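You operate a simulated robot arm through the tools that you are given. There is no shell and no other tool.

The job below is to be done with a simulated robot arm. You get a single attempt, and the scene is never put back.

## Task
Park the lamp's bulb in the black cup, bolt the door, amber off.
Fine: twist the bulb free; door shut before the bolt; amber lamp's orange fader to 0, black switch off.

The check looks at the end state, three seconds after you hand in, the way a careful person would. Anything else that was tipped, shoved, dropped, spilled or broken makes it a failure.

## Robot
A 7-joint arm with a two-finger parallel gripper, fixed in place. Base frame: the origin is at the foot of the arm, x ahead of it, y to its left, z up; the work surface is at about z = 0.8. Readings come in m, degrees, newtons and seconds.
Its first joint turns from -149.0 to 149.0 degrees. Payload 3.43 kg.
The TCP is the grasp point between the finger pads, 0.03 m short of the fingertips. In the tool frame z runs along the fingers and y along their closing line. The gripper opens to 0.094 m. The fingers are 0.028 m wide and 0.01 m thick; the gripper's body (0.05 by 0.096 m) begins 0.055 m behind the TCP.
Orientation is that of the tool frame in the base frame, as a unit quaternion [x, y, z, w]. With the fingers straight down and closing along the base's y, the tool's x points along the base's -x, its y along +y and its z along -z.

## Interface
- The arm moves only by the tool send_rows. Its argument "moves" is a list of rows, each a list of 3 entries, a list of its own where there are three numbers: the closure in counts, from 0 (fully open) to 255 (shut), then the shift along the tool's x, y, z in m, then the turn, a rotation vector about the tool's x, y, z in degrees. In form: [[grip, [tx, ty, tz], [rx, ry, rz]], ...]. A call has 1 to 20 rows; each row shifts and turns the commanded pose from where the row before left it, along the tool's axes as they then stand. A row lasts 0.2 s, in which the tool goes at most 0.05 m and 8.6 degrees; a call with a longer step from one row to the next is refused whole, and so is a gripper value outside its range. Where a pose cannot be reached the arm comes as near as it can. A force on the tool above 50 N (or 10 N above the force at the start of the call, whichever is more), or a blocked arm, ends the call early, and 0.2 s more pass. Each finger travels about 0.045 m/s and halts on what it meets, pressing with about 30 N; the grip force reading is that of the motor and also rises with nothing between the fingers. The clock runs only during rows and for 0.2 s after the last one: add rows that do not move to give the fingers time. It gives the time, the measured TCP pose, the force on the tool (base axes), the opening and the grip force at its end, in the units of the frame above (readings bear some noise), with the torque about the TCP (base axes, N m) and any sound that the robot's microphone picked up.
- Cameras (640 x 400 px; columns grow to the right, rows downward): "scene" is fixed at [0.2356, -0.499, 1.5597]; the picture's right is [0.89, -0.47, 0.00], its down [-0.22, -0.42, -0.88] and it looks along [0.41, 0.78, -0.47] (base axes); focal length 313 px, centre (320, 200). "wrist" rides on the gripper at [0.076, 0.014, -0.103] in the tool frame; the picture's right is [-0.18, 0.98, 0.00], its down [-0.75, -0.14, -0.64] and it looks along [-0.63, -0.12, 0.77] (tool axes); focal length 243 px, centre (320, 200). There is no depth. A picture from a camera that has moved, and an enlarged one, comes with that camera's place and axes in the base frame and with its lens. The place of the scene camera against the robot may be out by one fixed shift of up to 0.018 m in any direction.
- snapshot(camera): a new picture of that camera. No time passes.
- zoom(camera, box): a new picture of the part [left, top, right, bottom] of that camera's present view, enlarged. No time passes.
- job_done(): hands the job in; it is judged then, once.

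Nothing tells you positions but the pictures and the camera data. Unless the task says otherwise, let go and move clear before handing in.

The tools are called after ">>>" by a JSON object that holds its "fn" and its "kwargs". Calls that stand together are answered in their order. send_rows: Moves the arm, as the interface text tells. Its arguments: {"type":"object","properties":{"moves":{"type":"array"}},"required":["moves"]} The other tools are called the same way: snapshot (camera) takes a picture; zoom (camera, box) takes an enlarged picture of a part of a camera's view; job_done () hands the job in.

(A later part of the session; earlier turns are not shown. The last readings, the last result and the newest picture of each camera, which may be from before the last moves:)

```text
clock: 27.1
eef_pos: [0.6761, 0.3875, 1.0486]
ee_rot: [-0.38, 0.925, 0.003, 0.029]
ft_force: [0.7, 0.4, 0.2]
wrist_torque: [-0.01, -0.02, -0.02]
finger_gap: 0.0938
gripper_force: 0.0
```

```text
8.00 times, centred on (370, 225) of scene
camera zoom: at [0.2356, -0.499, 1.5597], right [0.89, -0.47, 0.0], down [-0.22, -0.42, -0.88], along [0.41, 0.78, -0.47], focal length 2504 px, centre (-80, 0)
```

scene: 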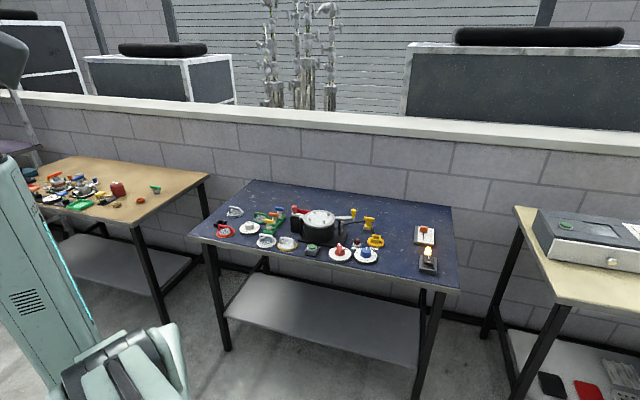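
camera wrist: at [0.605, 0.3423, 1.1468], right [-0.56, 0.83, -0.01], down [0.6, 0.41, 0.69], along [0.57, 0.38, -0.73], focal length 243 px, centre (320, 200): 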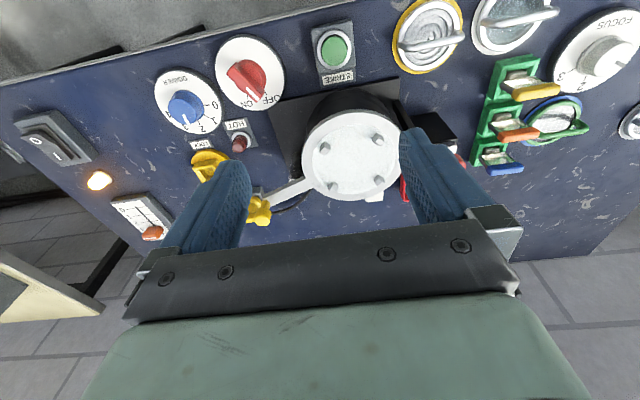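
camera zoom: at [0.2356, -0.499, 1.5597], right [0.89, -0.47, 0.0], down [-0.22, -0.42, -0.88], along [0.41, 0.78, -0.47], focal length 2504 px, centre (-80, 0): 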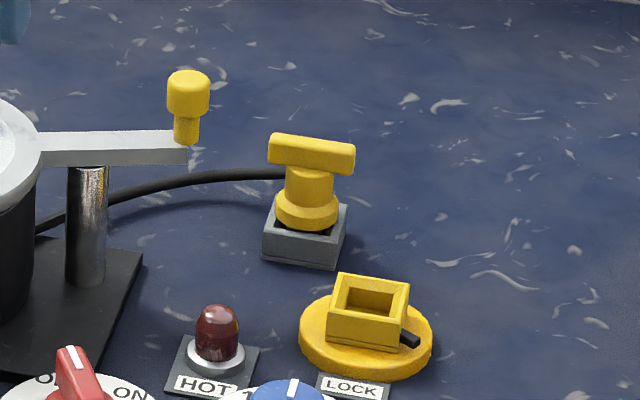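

The lid appears to swing on the chrome post by its yellow knob, with its tab held by the red-knobbed slide bolt, and the bulb should be inside. I'll level the tool and look from above for measurements.

>>> {"fn": "send_rows", "kwargs": {"moves": [[0, [0, 0, 0], [-0.97, 3.2, -0.3]], [0, [-0.033, 0.018, -0.01], [0, 0, 0]], [0, [-0.033, 0.018, -0.01], [0, 0, 0]], [0, [-0.033, 0.018, -0.01], [0, 0, 0]], [0, [0, 0, 0], [0, 0, 0]]]}}

>>> {"fn": "snapshot", "kwargs": {"camera": "wrist"}}

>>> {"fn": "zoom", "kwargs": {"camera": "wrist", "box": [160, 0, 400, 150]}}

>>> {"fn": "zoom", "kwargs": {"camera": "wrist", "box": [300, 0, 460, 130]}}

```text
clock: 28.3
eef_pos: [0.7093, 0.4944, 1.0823]
ee_rot: [-0.382, 0.924, 0.0, 0.0]
ft_force: [1.2, -0.2, 0.0]
wrist_torque: [0.02, 0.01, -0.01]
finger_gap: 0.094
gripper_force: 0.1
```

```text
taken
camera wrist: at [0.644, 0.4509, 1.1854], right [-0.57, 0.82, 0.0], down [0.63, 0.43, 0.64], along [0.53, 0.36, -0.77], focal length 243 px, centre (320, 200)
```

wrist: 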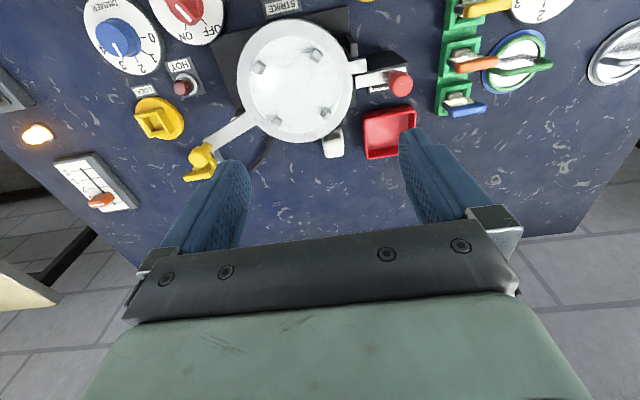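

```text
2.67 times, centred on (280, 75) of wrist
camera zoom: at [0.644, 0.4509, 1.1854], right [-0.57, 0.82, 0.0], down [0.63, 0.43, 0.64], along [0.53, 0.36, -0.77], focal length 647 px, centre (427, 533)
```

zoom: 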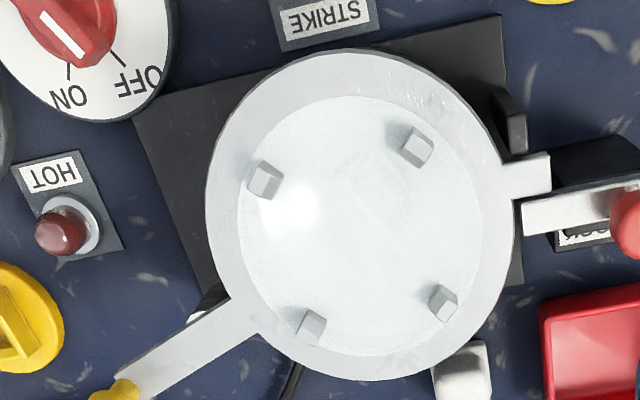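

```text
3.08 times, centred on (380, 65) of wrist
camera zoom: at [0.644, 0.4509, 1.1854], right [-0.57, 0.82, 0.0], down [0.63, 0.43, 0.64], along [0.53, 0.36, -0.77], focal length 746 px, centre (135, 615)
```

zoom: 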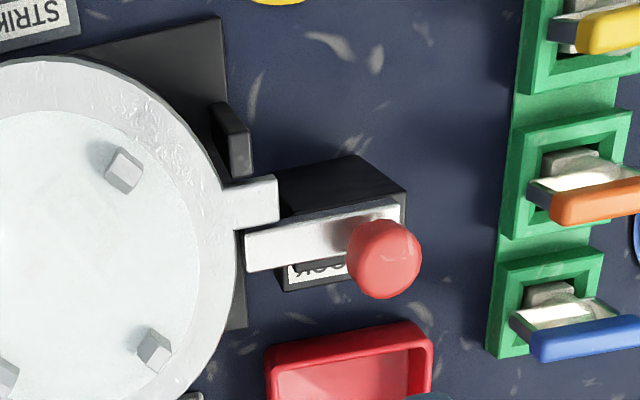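

The tool is level now. I put the lid top at about z 0.884, centred near (0.72, 0.47), and the bolt bar lies beside the lid's tab with its red knob near (0.655, 0.562). The bolt looks thrown, so I'll move above the red knob with the gripper half open and check alignment.

>>> {"fn": "send_rows", "kwargs": {"moves": [[60, [-0.003, 0.029, 0.027], [0, 0, 0]], [119, [-0.003, 0.029, 0.027], [0, 0, 0]], [119, [-0.003, 0.029, 0.027], [0, 0, 0]], [119, [0, 0, 0], [0, 0, 0]]]}}

>>> {"fn": "snapshot", "kwargs": {"camera": "wrist"}}

>>> {"fn": "zoom", "kwargs": {"camera": "wrist", "box": [220, 40, 420, 200]}}

>>> {"fn": "zoom", "kwargs": {"camera": "scene", "box": [280, 185, 360, 240]}}

```text
clock: 29.3
eef_pos: [0.6504, 0.5625, 0.9973]
ee_rot: [-0.383, 0.924, 0.001, 0.0]
ft_force: [0.1, -0.3, 0.3]
wrist_torque: [-0.03, 0.02, 0.02]
finger_gap: 0.0502
gripper_force: 0.0
```

```text
taken
camera wrist: at [0.5864, 0.5191, 1.1012], right [-0.57, 0.82, 0.0], down [0.63, 0.43, 0.64], along [0.53, 0.36, -0.77], focal length 243 px, centre (320, 200)
```

wrist: 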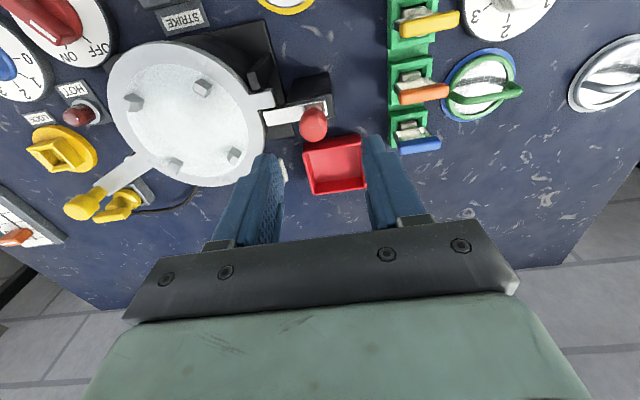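

```text
2.50 times, centred on (320, 120) of wrist
camera zoom: at [0.5864, 0.5191, 1.1012], right [-0.57, 0.82, 0.0], down [0.63, 0.43, 0.64], along [0.53, 0.36, -0.77], focal length 606 px, centre (320, 400)
```

zoom: 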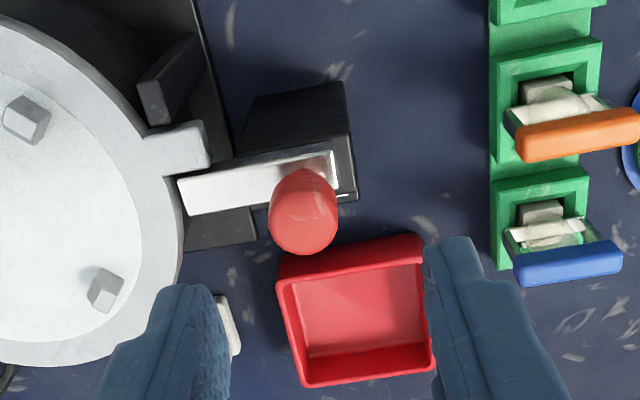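

```text
7.27 times, centred on (320, 212) of scene
camera zoom: at [0.2356, -0.499, 1.5597], right [0.89, -0.47, 0.0], down [-0.22, -0.42, -0.88], along [0.41, 0.78, -0.47], focal length 2276 px, centre (320, 109)
```

zoom: 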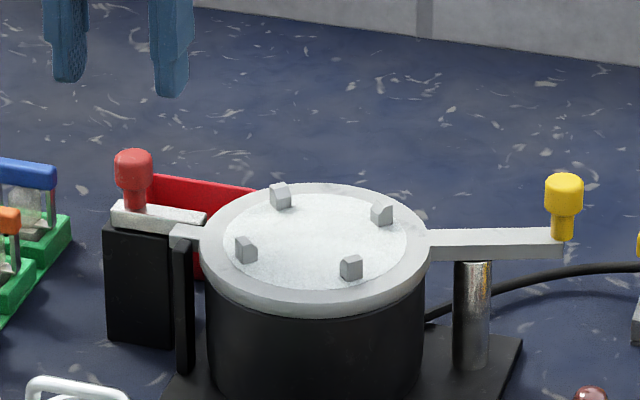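

>>> {"fn": "send_rows", "kwargs": {"moves": [[119, [0, -0.0055, 0.02], [0, 0, 0]], [119, [0, 0, 0.02], [0, 0, 0]], [119, [0, 0, 0.02], [0, 0, 0]], [119, [0, 0, 0], [0, 0, 0]]]}}

>>> {"fn": "snapshot", "kwargs": {"camera": "wrist"}}

>>> {"fn": "zoom", "kwargs": {"camera": "scene", "box": [270, 175, 370, 245]}}

```text
clock: 30.3
eef_pos: [0.6569, 0.5582, 0.9378]
ee_rot: [-0.383, 0.924, 0.001, 0.0]
ft_force: [0.0, -0.2, -0.4]
wrist_torque: [0.03, 0.02, -0.01]
finger_gap: 0.0499
gripper_force: 0.1
```

```text
taken
camera wrist: at [0.5924, 0.5146, 1.0408], right [-0.57, 0.82, 0.0], down [0.63, 0.43, 0.64], along [0.53, 0.36, -0.77], focal length 243 px, centre (320, 200)
```

wrist: 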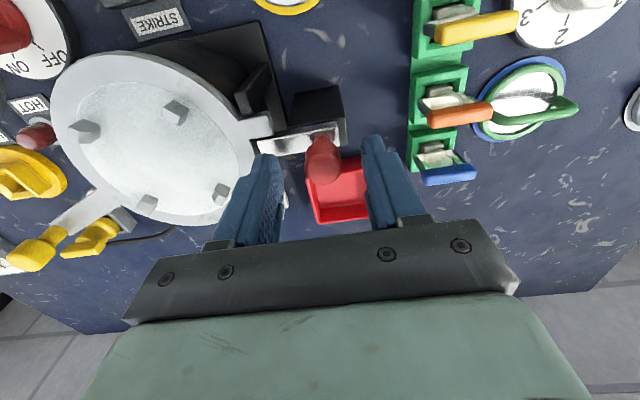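

```text
5.71 times, centred on (320, 210) of scene
camera zoom: at [0.2356, -0.499, 1.5597], right [0.89, -0.47, 0.0], down [-0.22, -0.42, -0.88], along [0.41, 0.78, -0.47], focal length 1789 px, centre (320, 143)
```

zoom: 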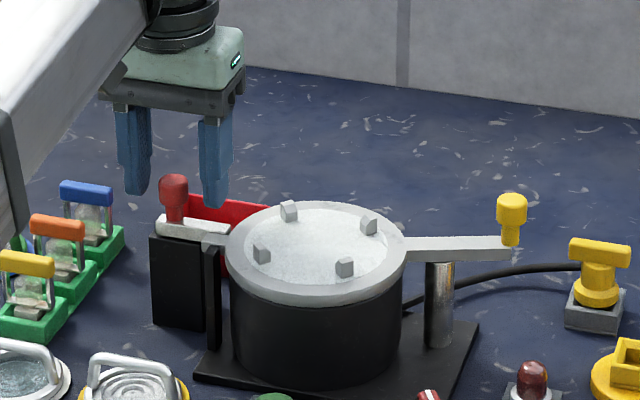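

The knob sits between the fingers; its head spans roughly z 0.90–0.92, so I'll lower about 1 cm more and close on it.

>>> {"fn": "send_rows", "kwargs": {"moves": [[119, [0, 0, 0.012], [0, 0, 0]], [170, [0, 0, 0], [0, 0, 0]], [255, [0, 0, 0], [0, 0, 0]], [255, [0, 0, 0], [0, 0, 0]], [255, [0, 0, 0], [0, 0, 0]]]}}

>>> {"fn": "snapshot", "kwargs": {"camera": "wrist"}}

>>> {"fn": "zoom", "kwargs": {"camera": "scene", "box": [270, 175, 370, 245]}}

```text
clock: 31.5
eef_pos: [0.655, 0.5594, 0.9238]
ee_rot: [-0.383, 0.924, 0.001, -0.001]
ft_force: [-14.4, 13.7, -2.0]
wrist_torque: [0.09, -0.71, 0.05]
finger_gap: 0.0216
gripper_force: 45.3
```

```text
taken
camera wrist: at [0.5909, 0.5155, 1.0286], right [-0.57, 0.82, 0.0], down [0.63, 0.43, 0.64], along [0.53, 0.37, -0.77], focal length 243 px, centre (320, 200)
```

wrist: 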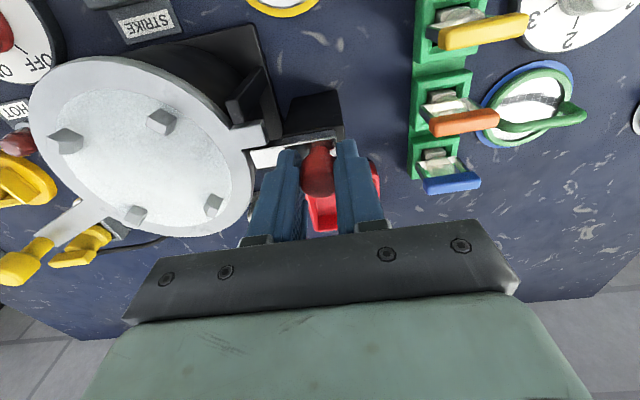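

```text
5.71 times, centred on (320, 210) of scene
camera zoom: at [0.2356, -0.499, 1.5597], right [0.89, -0.47, 0.0], down [-0.22, -0.42, -0.88], along [0.41, 0.78, -0.47], focal length 1789 px, centre (320, 143)
```

zoom: 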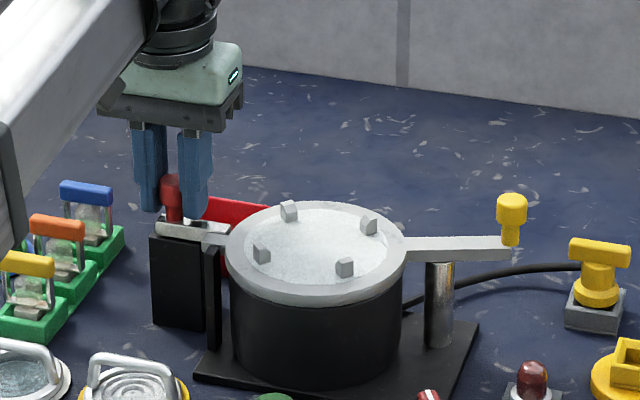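

The knob is gripped (gap 21.6 mm). I'll now slide it away from the lid in small steps and watch the force.

>>> {"fn": "send_rows", "kwargs": {"moves": [[255, [0, 0.005, 0], [0, 0, 0]], [255, [0, 0.005, 0], [0, 0, 0]], [255, [0, 0.005, 0], [0, 0, 0]], [255, [0, 0, 0], [0, 0, 0]]]}}

>>> {"fn": "snapshot", "kwargs": {"camera": "wrist"}}

>>> {"fn": "zoom", "kwargs": {"camera": "scene", "box": [270, 175, 370, 245]}}

```text
clock: 32.5
eef_pos: [0.6454, 0.5687, 0.9255]
ee_rot: [-0.382, 0.924, 0.0, -0.002]
ft_force: [-7.8, -6.1, -4.2]
wrist_torque: [0.02, -0.94, -0.11]
finger_gap: 0.0221
gripper_force: 45.1
```

```text
taken
camera wrist: at [0.5812, 0.5255, 1.0288], right [-0.57, 0.82, 0.0], down [0.63, 0.43, 0.64], along [0.53, 0.36, -0.77], focal length 243 px, centre (320, 200)
```

wrist: 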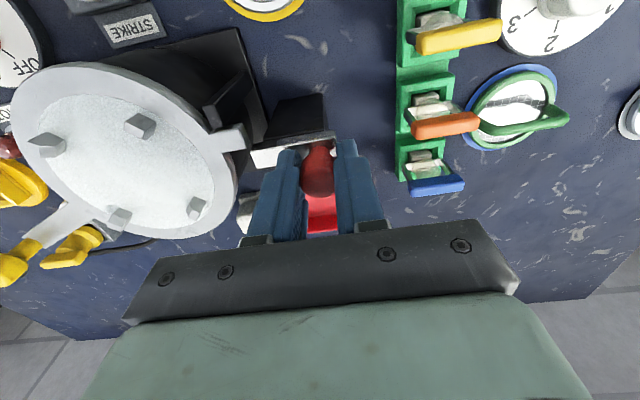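

```text
5.71 times, centred on (320, 210) of scene
camera zoom: at [0.2356, -0.499, 1.5597], right [0.89, -0.47, 0.0], down [-0.22, -0.42, -0.88], along [0.41, 0.78, -0.47], focal length 1789 px, centre (320, 143)
```

zoom: 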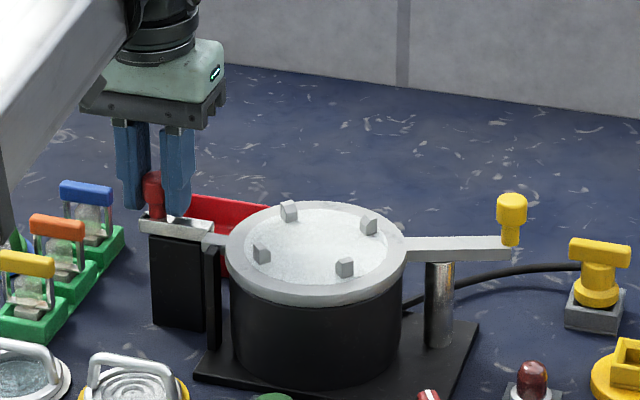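

The bolt slides freely. I'll keep sliding until it is fully retracted.

>>> {"fn": "send_rows", "kwargs": {"moves": [[255, [0.001, 0.004, 0], [0, 0, 0]], [255, [0.001, 0.004, 0], [0, 0, 0]], [255, [0, 0.004, 0], [0, 0, 0]], [255, [0, 0.004, 0], [0, 0, 0]], [255, [0, 0, 0], [0, 0, 0]]]}}

>>> {"fn": "snapshot", "kwargs": {"camera": "wrist"}}

>>> {"fn": "zoom", "kwargs": {"camera": "scene", "box": [270, 175, 370, 245]}}

```text
clock: 33.7
eef_pos: [0.6365, 0.5777, 0.9252]
ee_rot: [-0.382, 0.924, -0.001, 0.002]
ft_force: [31.7, -13.3, 5.5]
wrist_torque: [0.31, 0.63, 0.18]
finger_gap: 0.0218
gripper_force: 44.9
```

```text
taken
camera wrist: at [0.5716, 0.5345, 1.0284], right [-0.56, 0.83, 0.0], down [0.63, 0.43, 0.64], along [0.53, 0.36, -0.76], focal length 243 px, centre (320, 200)
```

wrist: 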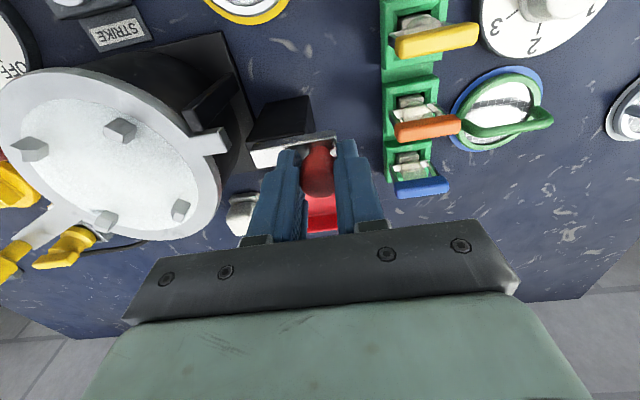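

```text
5.71 times, centred on (320, 210) of scene
camera zoom: at [0.2356, -0.499, 1.5597], right [0.89, -0.47, 0.0], down [-0.22, -0.42, -0.88], along [0.41, 0.78, -0.47], focal length 1789 px, centre (320, 143)
```

zoom: 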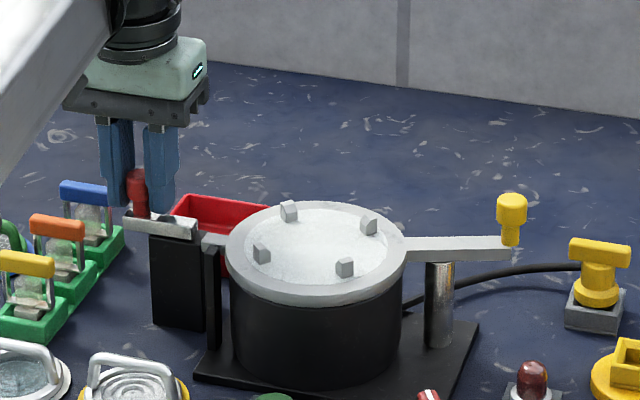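

The bolt reached its retracted stop (about 26 mm of travel). I'll release it, rise, and move over to the yellow lid knob.

>>> {"fn": "send_rows", "kwargs": {"moves": [[119, [0, 0, 0], [0, 0, 0]], [119, [0, 0, 0], [0, 0, 0]], [119, [0, 0, -0.03], [0, 0, 0]], [119, [0, 0, -0.03], [0, 0, 0]], [119, [0, 0, -0.03], [0, 0, 0]], [119, [0, -0.045, 0], [0, 0, 0]], [119, [0, -0.045, 0], [0, 0, 0]], [119, [0, -0.045, 0], [0, 0, 0]], [119, [0, -0.045, 0], [0, 0, 0]], [119, [-0.03, -0.035, 0], [0, 0, 0]], [119, [0, -0.035, 0.01], [0, 0, 0]], [119, [0, 0, 0], [0, 0, 0]]]}}

>>> {"fn": "snapshot", "kwargs": {"camera": "wrist"}}

>>> {"fn": "zoom", "kwargs": {"camera": "wrist", "box": [260, 40, 460, 180]}}

>>> {"fn": "zoom", "kwargs": {"camera": "scene", "box": [270, 175, 390, 250]}}

```text
clock: 36.3
eef_pos: [0.8295, 0.4264, 1.0047]
ee_rot: [-0.383, 0.924, 0.001, 0.001]
ft_force: [0.5, -0.3, 0.2]
wrist_torque: [0.0, 0.0, -0.01]
finger_gap: 0.0499
gripper_force: 0.0
```

```text
taken
camera wrist: at [0.7651, 0.3823, 1.1067], right [-0.57, 0.82, 0.0], down [0.63, 0.43, 0.64], along [0.53, 0.36, -0.77], focal length 243 px, centre (320, 200)
```

wrist: 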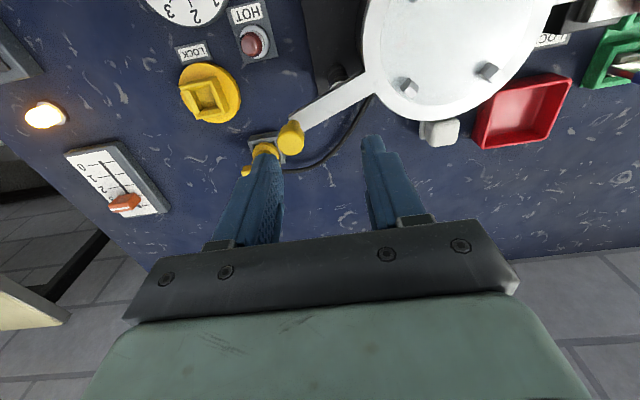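

```text
2.86 times, centred on (360, 110) of wrist
camera zoom: at [0.7651, 0.3823, 1.1067], right [-0.57, 0.82, 0.0], down [0.63, 0.43, 0.64], along [0.53, 0.36, -0.77], focal length 693 px, centre (206, 457)
```

zoom: 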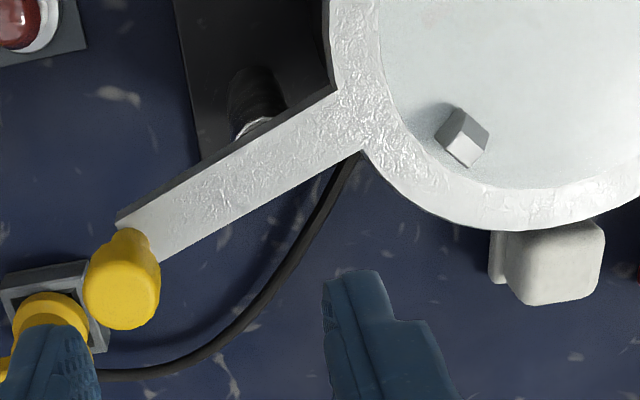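

```text
5.33 times, centred on (330, 212) of scene
camera zoom: at [0.2356, -0.499, 1.5597], right [0.89, -0.47, 0.0], down [-0.22, -0.42, -0.88], along [0.41, 0.78, -0.47], focal length 1670 px, centre (267, 133)
```

zoom: 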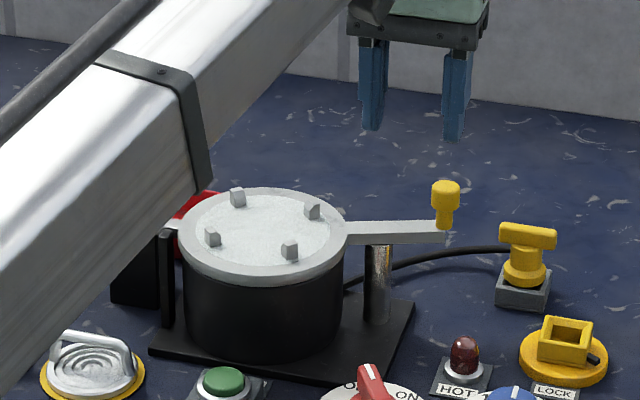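

The lid arm's yellow knob is near (0.855, 0.417) and the post near (0.803, 0.434). I'll turn the gripper about 64° so its closing line follows the knob's swing direction, centre over the knob, and check.

>>> {"fn": "send_rows", "kwargs": {"moves": [[110, [0, 0, 0], [0, 0, 8]], [110, [0, 0, 0], [0, 0, 8]], [110, [0, 0, 0], [0, 0, 8]], [110, [0, 0, 0], [0, 0, 8]], [110, [0, 0, 0], [0, 0, 8]], [110, [0, 0, 0], [0, 0, 8]], [110, [0, 0, 0], [0, 0, 8]], [110, [0, 0, 0], [0, 0, 8]], [110, [-0.0273, -0.0011, 0], [0, 0, 0]], [110, [0, 0, 0], [0, 0, 0]]]}}

>>> {"fn": "snapshot", "kwargs": {"camera": "wrist"}}

>>> {"fn": "zoom", "kwargs": {"camera": "wrist", "box": [220, 40, 420, 200]}}

>>> {"fn": "zoom", "kwargs": {"camera": "scene", "box": [300, 175, 420, 250]}}

```text
clock: 38.5
eef_pos: [0.8581, 0.4104, 1.0041]
ee_rot: [0.165, 0.986, 0.0, 0.0]
ft_force: [-0.3, -0.3, 0.2]
wrist_torque: [-0.01, 0.0, -0.01]
finger_gap: 0.0535
gripper_force: 0.1
```

```text
taken
camera wrist: at [0.7885, 0.4503, 1.1076], right [0.49, 0.87, 0.0], down [0.67, -0.38, 0.64], along [0.56, -0.32, -0.77], focal length 243 px, centre (320, 200)
```

wrist: 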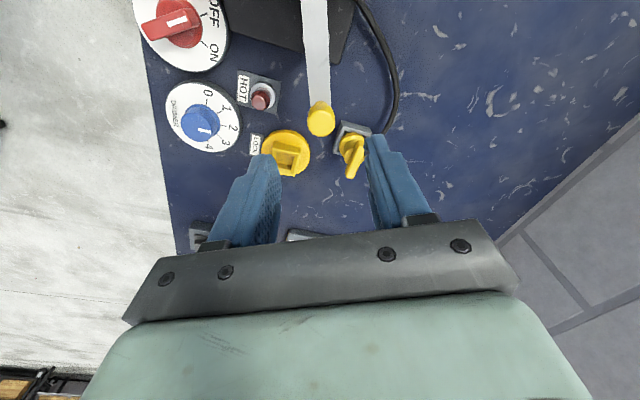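

```text
2.50 times, centred on (320, 120) of wrist
camera zoom: at [0.7885, 0.4503, 1.1076], right [0.49, 0.87, 0.0], down [0.67, -0.38, 0.64], along [0.56, -0.32, -0.77], focal length 606 px, centre (320, 400)
```

zoom: 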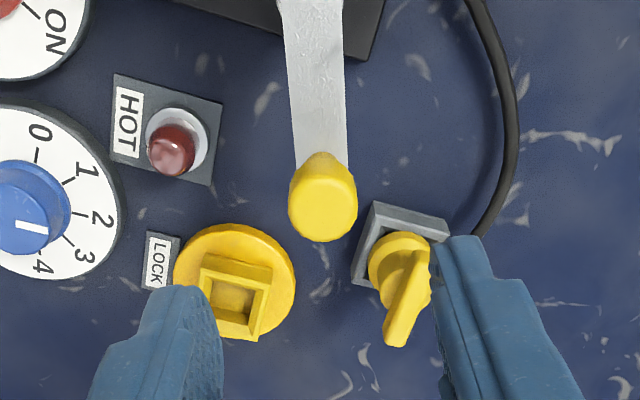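

```text
5.33 times, centred on (360, 212) of scene
camera zoom: at [0.2356, -0.499, 1.5597], right [0.89, -0.47, 0.0], down [-0.22, -0.42, -0.88], along [0.41, 0.78, -0.47], focal length 1670 px, centre (107, 133)
```

zoom: 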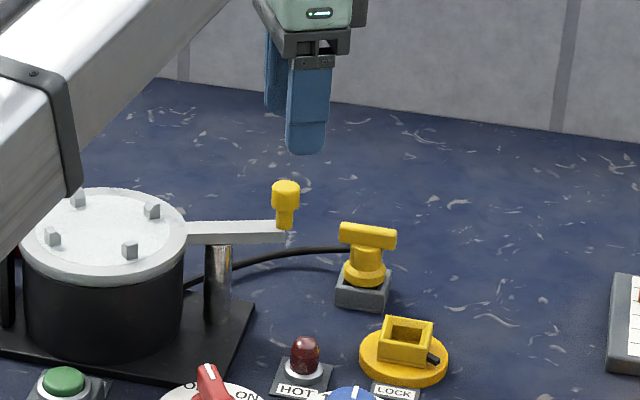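

The knob is centred under the gripper and the arm runs along the tool's heading. I'll lower and close on it.

>>> {"fn": "send_rows", "kwargs": {"moves": [[110, [0, 0.001, 0.026], [0, 0, 0]], [110, [0, 0, 0.026], [0, 0, 0]], [110, [0, 0, 0.026], [0, 0, 0]], [180, [0, 0, 0], [0, 0, 0]], [255, [0, 0, 0], [0, 0, 0]], [255, [0, 0, 0], [0, 0, 0]], [255, [0, 0, 0], [0, 0, 0]], [255, [0, 0, 0], [0, 0, 0]]]}}

>>> {"fn": "snapshot", "kwargs": {"camera": "wrist"}}

>>> {"fn": "zoom", "kwargs": {"camera": "scene", "box": [300, 175, 420, 250]}}

```text
clock: 40.3
eef_pos: [0.8548, 0.4132, 0.9279]
ee_rot: [0.166, 0.986, -0.001, -0.001]
ft_force: [-11.2, -22.5, -10.7]
wrist_torque: [0.35, -0.55, 0.15]
finger_gap: 0.0217
gripper_force: 45.4
```

```text
taken
camera wrist: at [0.7871, 0.4526, 1.0311], right [0.49, 0.87, 0.0], down [0.67, -0.38, 0.64], along [0.56, -0.32, -0.77], focal length 243 px, centre (320, 200)
```

wrist: 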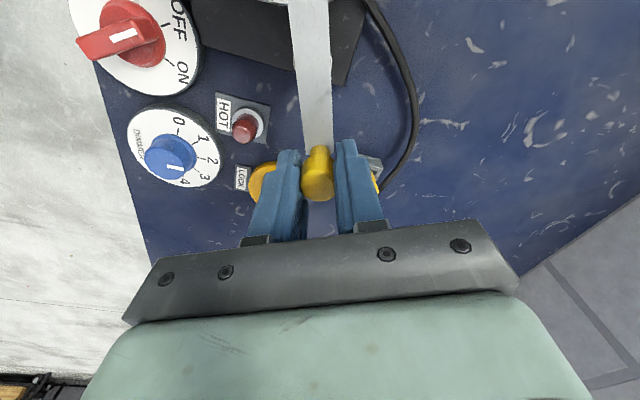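

```text
5.33 times, centred on (360, 212) of scene
camera zoom: at [0.2356, -0.499, 1.5597], right [0.89, -0.47, 0.0], down [-0.22, -0.42, -0.88], along [0.41, 0.78, -0.47], focal length 1670 px, centre (107, 133)
```

zoom: 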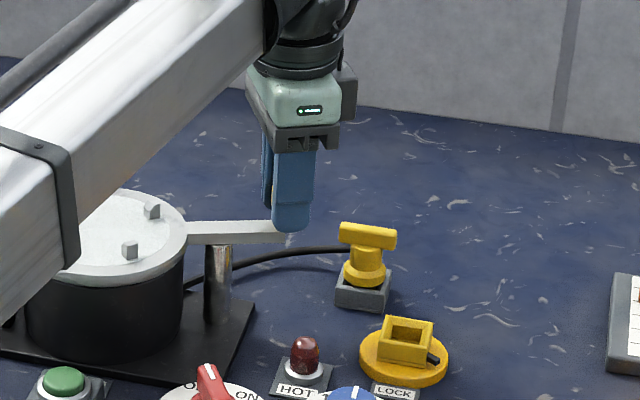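

The knob is gripped and pressing it against the closed stop confirms the lid opens the other way. I'll swing it along an arc about the post in small steps.

>>> {"fn": "send_rows", "kwargs": {"moves": [[255, [0.0005, -0.0076, 0], [0, 0, 4]], [255, [0.0011, -0.00755, 0], [0, 0, 4]], [255, [0.0016, -0.00745, 0], [0, 0, 4]], [255, [0, 0, 0], [0, 0, 0]]]}}

>>> {"fn": "zoom", "kwargs": {"camera": "scene", "box": [270, 175, 390, 250]}}

>>> {"fn": "snapshot", "kwargs": {"camera": "wrist"}}

```text
clock: 41.3
eef_pos: [0.8449, 0.3963, 0.9279]
ee_rot: [0.266, 0.964, 0.001, 0.0]
ft_force: [4.2, 6.2, -0.3]
wrist_torque: [0.0, 0.81, -0.43]
finger_gap: 0.0207
gripper_force: 44.8
```

```text
5.33 times, centred on (330, 212) of scene
camera zoom: at [0.2356, -0.499, 1.5597], right [0.89, -0.47, 0.0], down [-0.22, -0.42, -0.88], along [0.41, 0.78, -0.47], focal length 1670 px, centre (267, 133)
```

zoom: 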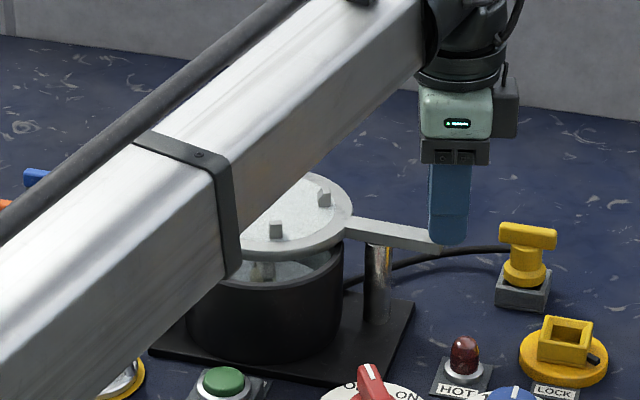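

```text
taken
camera wrist: at [0.7868, 0.4488, 1.0314], right [0.66, 0.75, 0.0], down [0.57, -0.51, 0.64], along [0.48, -0.42, -0.77], focal length 243 px, centre (320, 200)
```

wrist: 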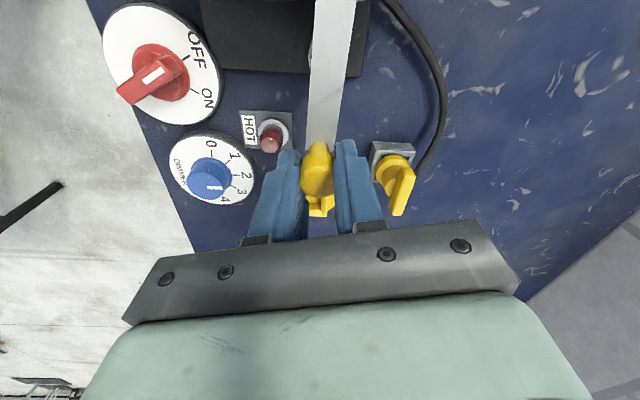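

>>> {"fn": "send_rows", "kwargs": {"moves": [[255, [0.0021, -0.0073, 0], [0, 0, 4]], [255, [0.0026, -0.0072, 0], [0, 0, 4]], [255, [0.0031, -0.007, 0], [0, 0, 4]], [255, [0.0036, -0.0067, 0], [0, 0, 4]], [255, [0, 0, 0], [0, 0, 0]]]}}

>>> {"fn": "zoom", "kwargs": {"camera": "scene", "box": [270, 175, 390, 250]}}

>>> {"fn": "snapshot", "kwargs": {"camera": "wrist"}}

```text
clock: 42.5
eef_pos: [0.8196, 0.3827, 0.9274]
ee_rot: [0.398, 0.917, 0.001, -0.001]
ft_force: [0.5, 32.9, -1.6]
wrist_torque: [-0.39, -0.26, -0.33]
finger_gap: 0.0219
gripper_force: 45.1
```

```text
5.33 times, centred on (330, 212) of scene
camera zoom: at [0.2356, -0.499, 1.5597], right [0.89, -0.47, 0.0], down [-0.22, -0.42, -0.88], along [0.41, 0.78, -0.47], focal length 1670 px, centre (267, 133)
```

zoom: 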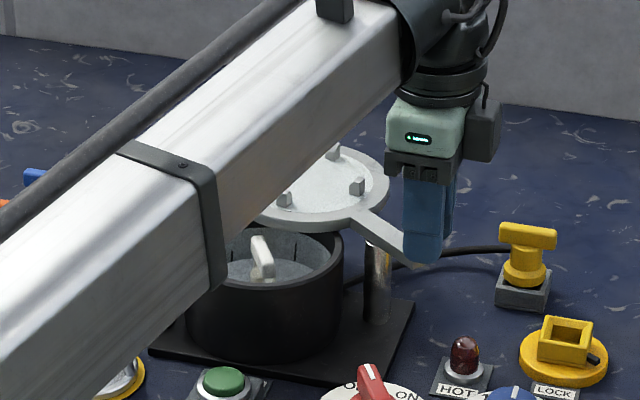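

```text
taken
camera wrist: at [0.7772, 0.4483, 1.0313], right [0.84, 0.54, 0.0], down [0.41, -0.65, 0.64], along [0.34, -0.54, -0.77], focal length 243 px, centre (320, 200)
```

wrist: 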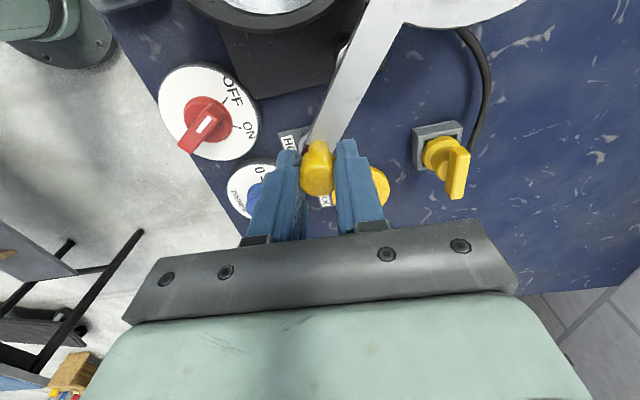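

The lid swings well and the bulb (white, capsule-like) is visible inside the pot. The side force shows the lever is about 44 mm, so I'll tighten the arc and continue.

>>> {"fn": "send_rows", "kwargs": {"moves": [[255, [0.0084, -0.0018, 0], [0, 0, 2]], [255, [0.0053, -0.0055, 0], [0, 0, 2]], [255, [0.006, -0.0048, 0], [0, 0, 2]], [255, [0, 0, 0], [0, 0, 0]]]}}

>>> {"fn": "zoom", "kwargs": {"camera": "scene", "box": [270, 175, 390, 250]}}

>>> {"fn": "snapshot", "kwargs": {"camera": "wrist"}}

```text
clock: 43.5
eef_pos: [0.797, 0.3846, 0.9275]
ee_rot: [0.447, 0.894, -0.002, 0.0]
ft_force: [8.3, -11.7, -6.8]
wrist_torque: [-0.49, -0.87, -0.53]
finger_gap: 0.0211
gripper_force: 44.7
```

```text
5.33 times, centred on (330, 212) of scene
camera zoom: at [0.2356, -0.499, 1.5597], right [0.89, -0.47, 0.0], down [-0.22, -0.42, -0.88], along [0.41, 0.78, -0.47], focal length 1670 px, centre (267, 133)
```

zoom: 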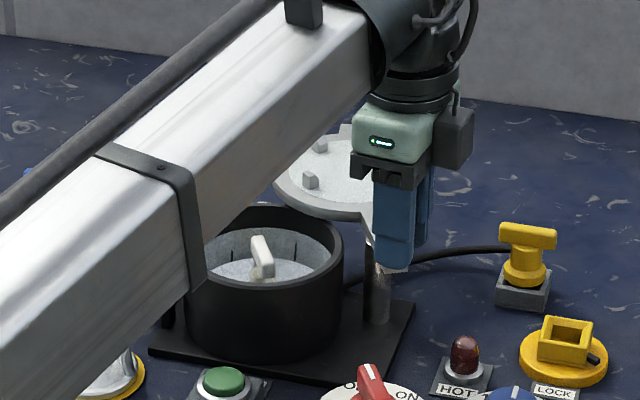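

```text
taken
camera wrist: at [0.7624, 0.4549, 1.031], right [0.9, 0.44, 0.0], down [0.34, -0.69, 0.64], along [0.28, -0.58, -0.76], focal length 243 px, centre (320, 200)
```

wrist: 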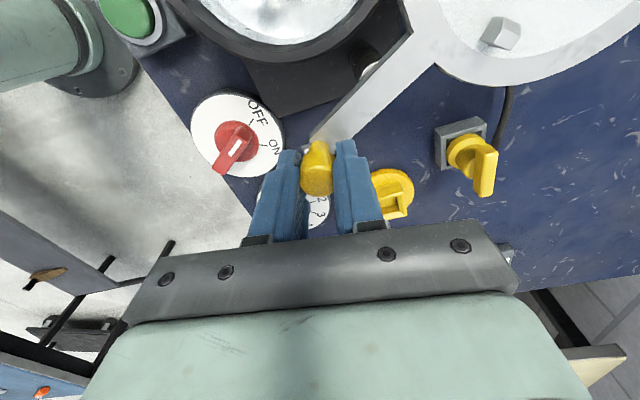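

>>> {"fn": "send_rows", "kwargs": {"moves": [[255, [0.0066, -0.0039, 0], [0, 0, 2]], [255, [0.0071, -0.0029, 0], [0, 0, 2]], [255, [0.0075, -0.0018, 0], [0, 0, 2]], [255, [0, 0, 0], [0, 0, 0]]]}}

>>> {"fn": "zoom", "kwargs": {"camera": "scene", "box": [270, 175, 390, 250]}}

>>> {"fn": "snapshot", "kwargs": {"camera": "wrist"}}

```text
clock: 44.5
eef_pos: [0.7792, 0.3951, 0.9278]
ee_rot: [0.493, 0.87, -0.001, 0.003]
ft_force: [22.8, -30.3, -1.6]
wrist_torque: [-0.62, 0.31, -0.1]
finger_gap: 0.0216
gripper_force: 44.7
```

```text
5.33 times, centred on (330, 212) of scene
camera zoom: at [0.2356, -0.499, 1.5597], right [0.89, -0.47, 0.0], down [-0.22, -0.42, -0.88], along [0.41, 0.78, -0.47], focal length 1670 px, centre (267, 133)
```

zoom: 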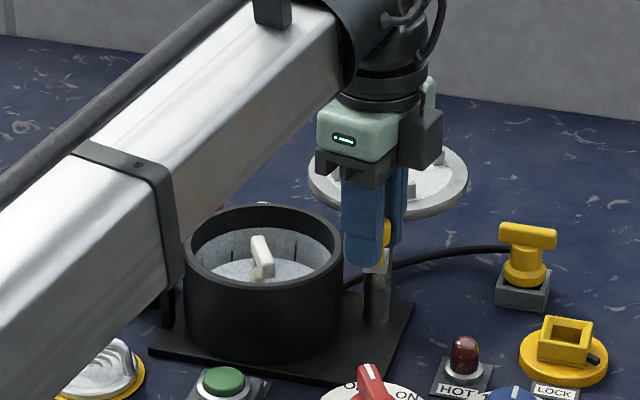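

```text
taken
camera wrist: at [0.7518, 0.4695, 1.0309], right [0.94, 0.35, 0.0], down [0.26, -0.72, 0.65], along [0.23, -0.61, -0.76], focal length 243 px, centre (320, 200)
```

wrist: 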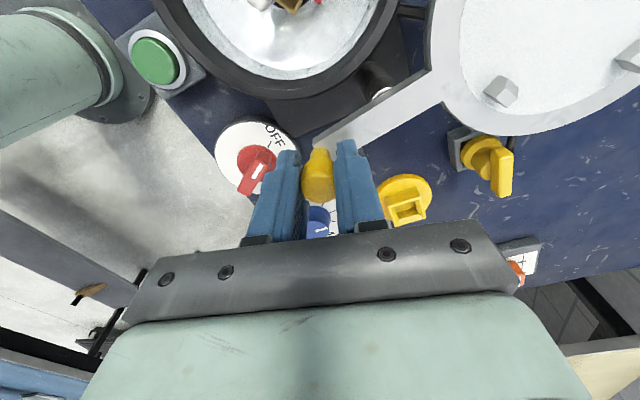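

The lid is about 117° open at its stop, fully clear of the pot. I'll release the knob, rise, turn the gripper back and look inside.

>>> {"fn": "send_rows", "kwargs": {"moves": [[255, [-0.0045, 0.001, 0], [0, 0, 0]], [119, [0, 0, 0], [0, 0, 0]], [119, [0, 0, 0], [0, 0, 0]], [119, [0, 0, -0.03], [0, 0, 0]], [119, [0, 0, -0.03], [0, 0, 0]], [119, [0, 0, -0.03], [0, 0, 0]], [119, [0, 0, -0.03], [0, 0, 0]], [119, [0, 0, 0], [0, 0, -8]], [119, [0, 0, 0], [0, 0, -8]], [119, [0, 0, 0], [0, 0, -8]], [119, [0, 0, 0], [0, 0, -8]], [119, [0, 0, 0], [0, 0, -8]], [119, [0, 0, 0], [0, 0, -8]], [119, [0, 0, 0], [0, 0, -8]], [119, [0, 0, 0], [0, 0, -8]], [119, [0, 0, 0], [0, 0, -8]], [119, [0, 0, 0], [0, 0, -8]], [119, [0, 0, 0], [0, 0, -8]], [119, [0, 0, 0], [0, 0, -8]], [119, [0, 0, 0], [0, 0, -8]]]}}

>>> {"fn": "snapshot", "kwargs": {"camera": "wrist"}}

>>> {"fn": "zoom", "kwargs": {"camera": "scene", "box": [270, 175, 390, 250]}}

```text
clock: 48.7
eef_pos: [0.7818, 0.3948, 1.0483]
ee_rot: [-0.385, 0.923, 0.0, -0.001]
ft_force: [-0.4, -0.4, -0.5]
wrist_torque: [-0.02, -0.02, 0.03]
finger_gap: 0.0502
gripper_force: 0.1
```

```text
taken
camera wrist: at [0.7174, 0.3514, 1.1511], right [-0.57, 0.82, 0.0], down [0.63, 0.44, 0.64], along [0.53, 0.37, -0.77], focal length 243 px, centre (320, 200)
```

wrist: 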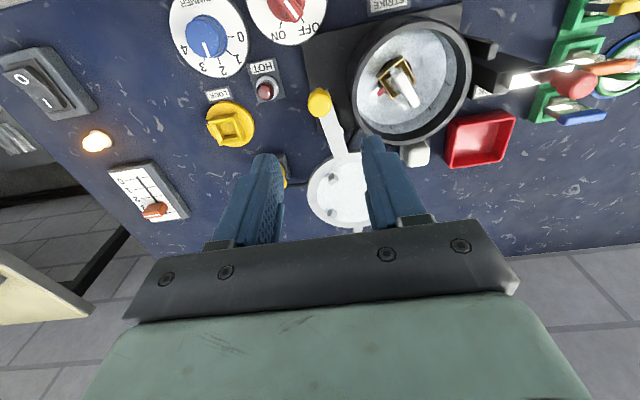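

```text
5.33 times, centred on (330, 212) of scene
camera zoom: at [0.2356, -0.499, 1.5597], right [0.89, -0.47, 0.0], down [-0.22, -0.42, -0.88], along [0.41, 0.78, -0.47], focal length 1670 px, centre (267, 133)
```

zoom: 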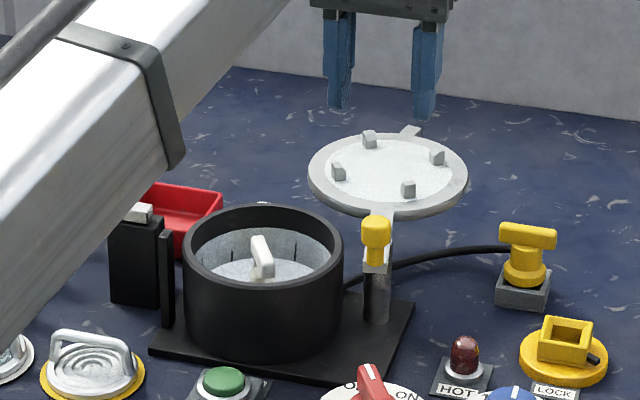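

>>> {"fn": "zoom", "kwargs": {"camera": "wrist", "box": [340, 10, 500, 150]}}

>>> {"fn": "zoom", "kwargs": {"camera": "scene", "box": [295, 205, 345, 245]}}

```text
2.86 times, centred on (420, 80) of wrist
camera zoom: at [0.7174, 0.3514, 1.1511], right [-0.57, 0.82, 0.0], down [0.63, 0.44, 0.64], along [0.53, 0.37, -0.77], focal length 693 px, centre (34, 543)
```

zoom: 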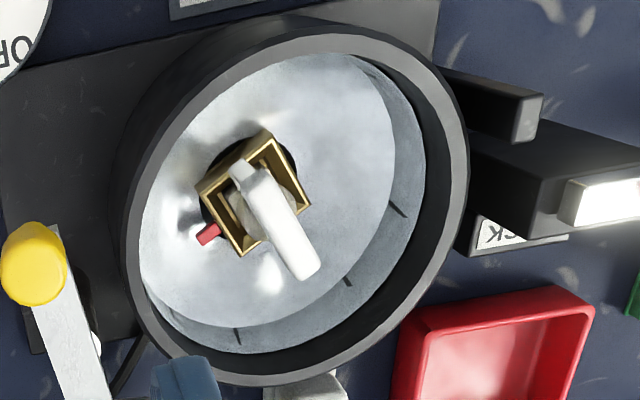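

```text
10.00 times, centred on (320, 225) of scene
camera zoom: at [0.2356, -0.499, 1.5597], right [0.89, -0.47, 0.0], down [-0.22, -0.42, -0.88], along [0.41, 0.78, -0.47], focal length 3130 px, centre (320, -50)
```

zoom: 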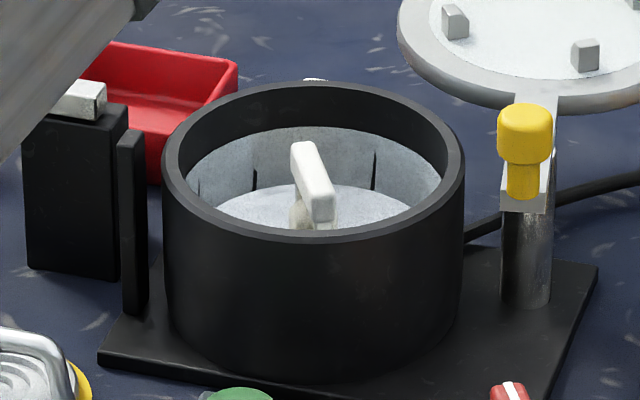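

>>> {"fn": "send_rows", "kwargs": {"moves": [[119, [-0.013, 0.031, 0], [0, 0, 0]], [119, [-0.013, 0.031, 0], [0, 0, 0]], [119, [-0.013, 0.031, 0.02], [0, 0, 0]], [119, [0, 0, 0], [0, 0, 0]]]}}

>>> {"fn": "snapshot", "kwargs": {"camera": "wrist"}}

>>> {"fn": "zoom", "kwargs": {"camera": "wrist", "box": [240, 0, 400, 110]}}

```text
clock: 49.7
eef_pos: [0.7424, 0.4883, 1.0236]
ee_rot: [-0.383, 0.924, 0.001, -0.001]
ft_force: [0.6, 0.6, -0.2]
wrist_torque: [0.01, 0.0, 0.03]
finger_gap: 0.0501
gripper_force: 0.1
```

```text
taken
camera wrist: at [0.6773, 0.4452, 1.127], right [-0.57, 0.82, 0.0], down [0.63, 0.43, 0.64], along [0.53, 0.36, -0.77], focal length 243 px, centre (320, 200)
```

wrist: 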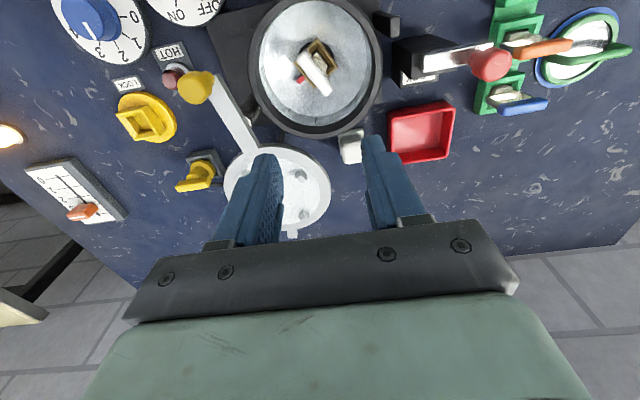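

```text
3.64 times, centred on (320, 55) of wrist
camera zoom: at [0.6773, 0.4452, 1.127], right [-0.57, 0.82, 0.0], down [0.63, 0.43, 0.64], along [0.53, 0.36, -0.77], focal length 882 px, centre (320, 727)
```

zoom: 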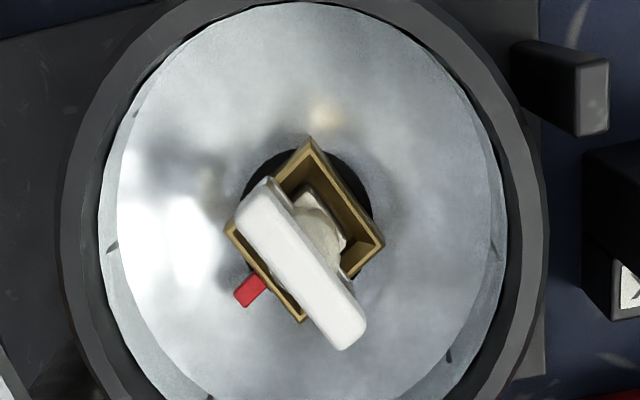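

The bulb sits in a brass square socket at about (0.726, 0.473), with its white grip bar on top at z ≈ 0.865. Before gripping it I'll go and look at the black cup at the left end of the table.

>>> {"fn": "send_rows", "kwargs": {"moves": [[119, [0, 0.04, -0.02], [0, 0, 0]], [119, [0, 0.045, -0.01], [0, 0, 0]], [119, [0, 0.048, 0], [0, 0, 0]], [119, [0, 0.048, 0], [0, 0, 0]], [119, [0, 0.048, 0], [0, 0, 0]], [119, [0, 0.048, 0], [0, 0, 0]], [119, [0, 0.048, 0], [0, 0, 0]], [119, [0, 0.048, 0], [0, 0, 0]], [119, [0, 0.048, 0], [0, 0, 0]], [119, [0, 0, 0], [0, 0, 0]]]}}

>>> {"fn": "snapshot", "kwargs": {"camera": "wrist"}}

>>> {"fn": "snapshot", "kwargs": {"camera": "scene"}}

```text
clock: 51.9
eef_pos: [0.4478, 0.7882, 1.0632]
ee_rot: [-0.383, 0.924, 0.001, 0.001]
ft_force: [-0.4, 0.6, 0.2]
wrist_torque: [0.0, -0.01, -0.01]
finger_gap: 0.0501
gripper_force: 0.0
```

```text
taken
camera wrist: at [0.3831, 0.7442, 1.1658], right [-0.57, 0.82, 0.0], down [0.63, 0.43, 0.64], along [0.53, 0.36, -0.77], focal length 243 px, centre (320, 200)
```

wrist: 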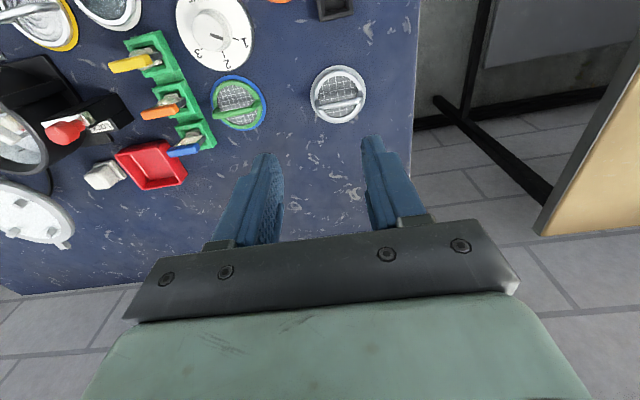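

```text
taken
```

scene: 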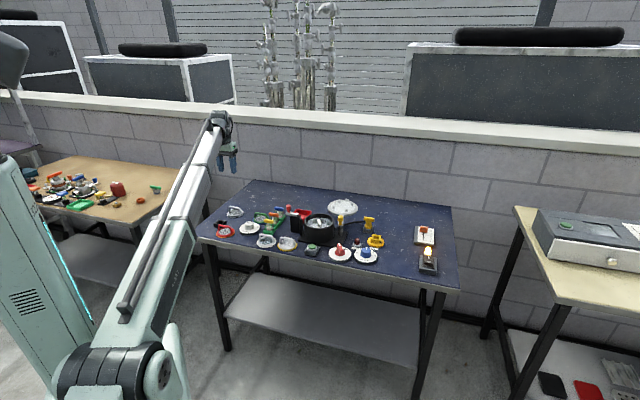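

>>> {"fn": "send_rows", "kwargs": {"moves": [[119, [0.03, 0, 0], [0, 0, 0]], [119, [0.03, 0, 0.02], [0, 0, 0]], [119, [0.02, 0, 0.02], [0, 0, 0]], [119, [0, 0, 0], [0, 0, 0]]]}}

>>> {"fn": "snapshot", "kwargs": {"camera": "wrist"}}

>>> {"fn": "zoom", "kwargs": {"camera": "wrist", "box": [240, 20, 440, 160]}}

>>> {"fn": "zoom", "kwargs": {"camera": "scene", "box": [205, 200, 265, 245]}}

```text
clock: 52.9
eef_pos: [0.3906, 0.7321, 1.0194]
ee_rot: [-0.383, 0.924, 0.0, -0.001]
ft_force: [0.0, -0.5, 0.3]
wrist_torque: [0.02, 0.03, -0.02]
finger_gap: 0.05
gripper_force: 0.0
```

```text
taken
camera wrist: at [0.3257, 0.6882, 1.1223], right [-0.57, 0.82, 0.0], down [0.63, 0.43, 0.64], along [0.53, 0.36, -0.77], focal length 243 px, centre (320, 200)
```

wrist: 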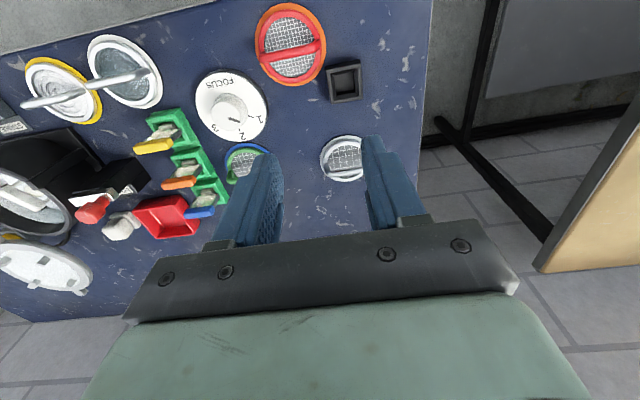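

```text
2.86 times, centred on (340, 90) of wrist
camera zoom: at [0.3257, 0.6882, 1.1223], right [-0.57, 0.82, 0.0], down [0.63, 0.43, 0.64], along [0.53, 0.36, -0.77], focal length 693 px, centre (263, 514)
```

zoom: 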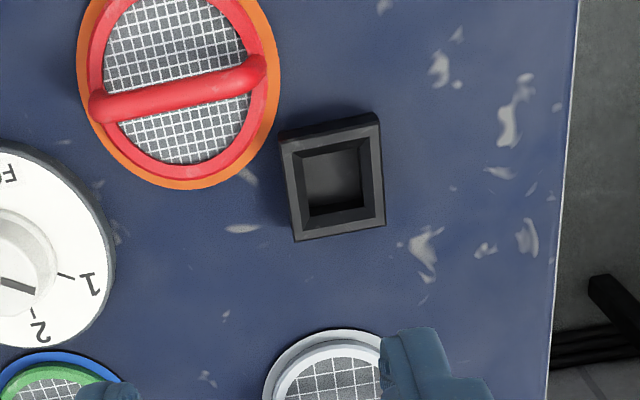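

```text
8.89 times, centred on (235, 222) of scene
camera zoom: at [0.2356, -0.499, 1.5597], right [0.89, -0.47, 0.0], down [-0.22, -0.42, -0.88], along [0.41, 0.78, -0.47], focal length 2782 px, centre (1076, 0)
```

zoom: 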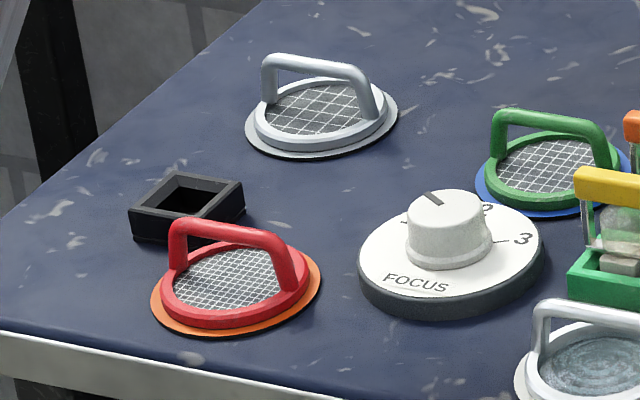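

The black cup is a square box about 37 mm wide (opening ~27 mm) at about (0.373, 0.757), squared with the table edges. I'll return to the bulb and line the fingers up across its bar.

>>> {"fn": "send_rows", "kwargs": {"moves": [[119, [-0.0055, -0.042, 0], [0, 0, 0]], [119, [-0.0055, -0.042, 0], [0, 0, 0]], [119, [-0.0055, -0.042, 0], [0, 0, 0]], [119, [-0.0055, -0.042, 0], [0, 0, 0]], [119, [-0.0055, -0.042, 0], [0, 0, 0]], [119, [-0.0055, -0.042, 0], [0, 0, 0]], [119, [-0.0055, -0.042, 0], [0, 0, 0]], [119, [-0.0055, -0.042, 0], [0, 0, 0]], [119, [-0.0055, -0.042, 0], [0, 0, 0]], [119, [-0.0055, -0.042, 0], [0, 0, 0]], [150, [0, 0, 0], [0, 0, -6.5]], [150, [0, 0, 0], [0, 0, -6.5]], [150, [0, 0, 0], [0, 0, -6.5]], [150, [0, 0, 0], [0, 0, -6.5]], [150, [0, 0, 0], [0, 0, 0]]]}}

>>> {"fn": "snapshot", "kwargs": {"camera": "wrist"}}

>>> {"fn": "zoom", "kwargs": {"camera": "wrist", "box": [240, 20, 400, 160]}}

```text
clock: 56.1
eef_pos: [0.7246, 0.4715, 1.0173]
ee_rot: [-0.581, 0.814, 0.0, -0.001]
ft_force: [-0.5, -0.9, -1.1]
wrist_torque: [0.01, 0.0, 0.0]
finger_gap: 0.0388
gripper_force: 0.1
```

```text
taken
camera wrist: at [0.6865, 0.4041, 1.1198], right [-0.87, 0.49, 0.0], down [0.38, 0.67, 0.64], along [0.32, 0.56, -0.77], focal length 243 px, centre (320, 200)
```

wrist: 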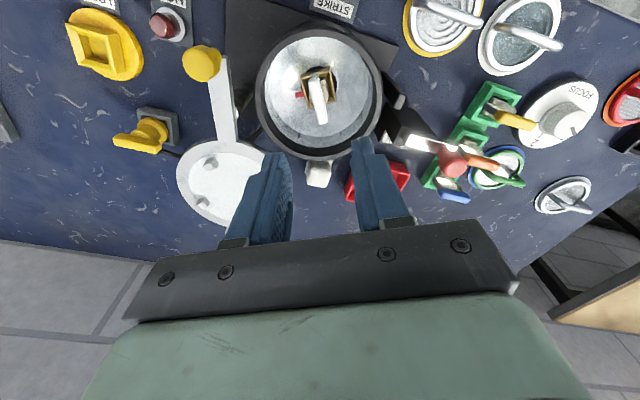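

```text
2.86 times, centred on (320, 90) of wrist
camera zoom: at [0.6865, 0.4041, 1.1198], right [-0.87, 0.49, 0.0], down [0.38, 0.67, 0.64], along [0.32, 0.56, -0.77], focal length 693 px, centre (320, 514)
```

zoom: 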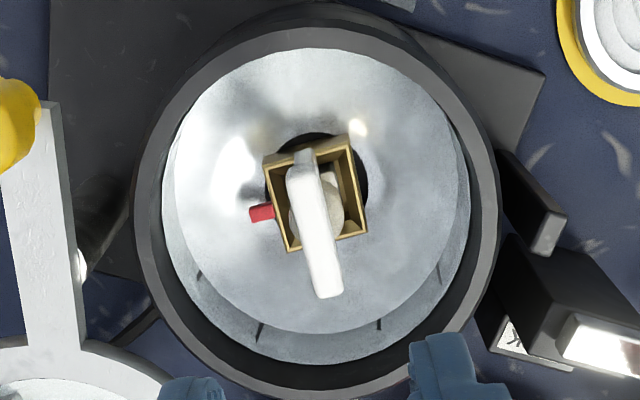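

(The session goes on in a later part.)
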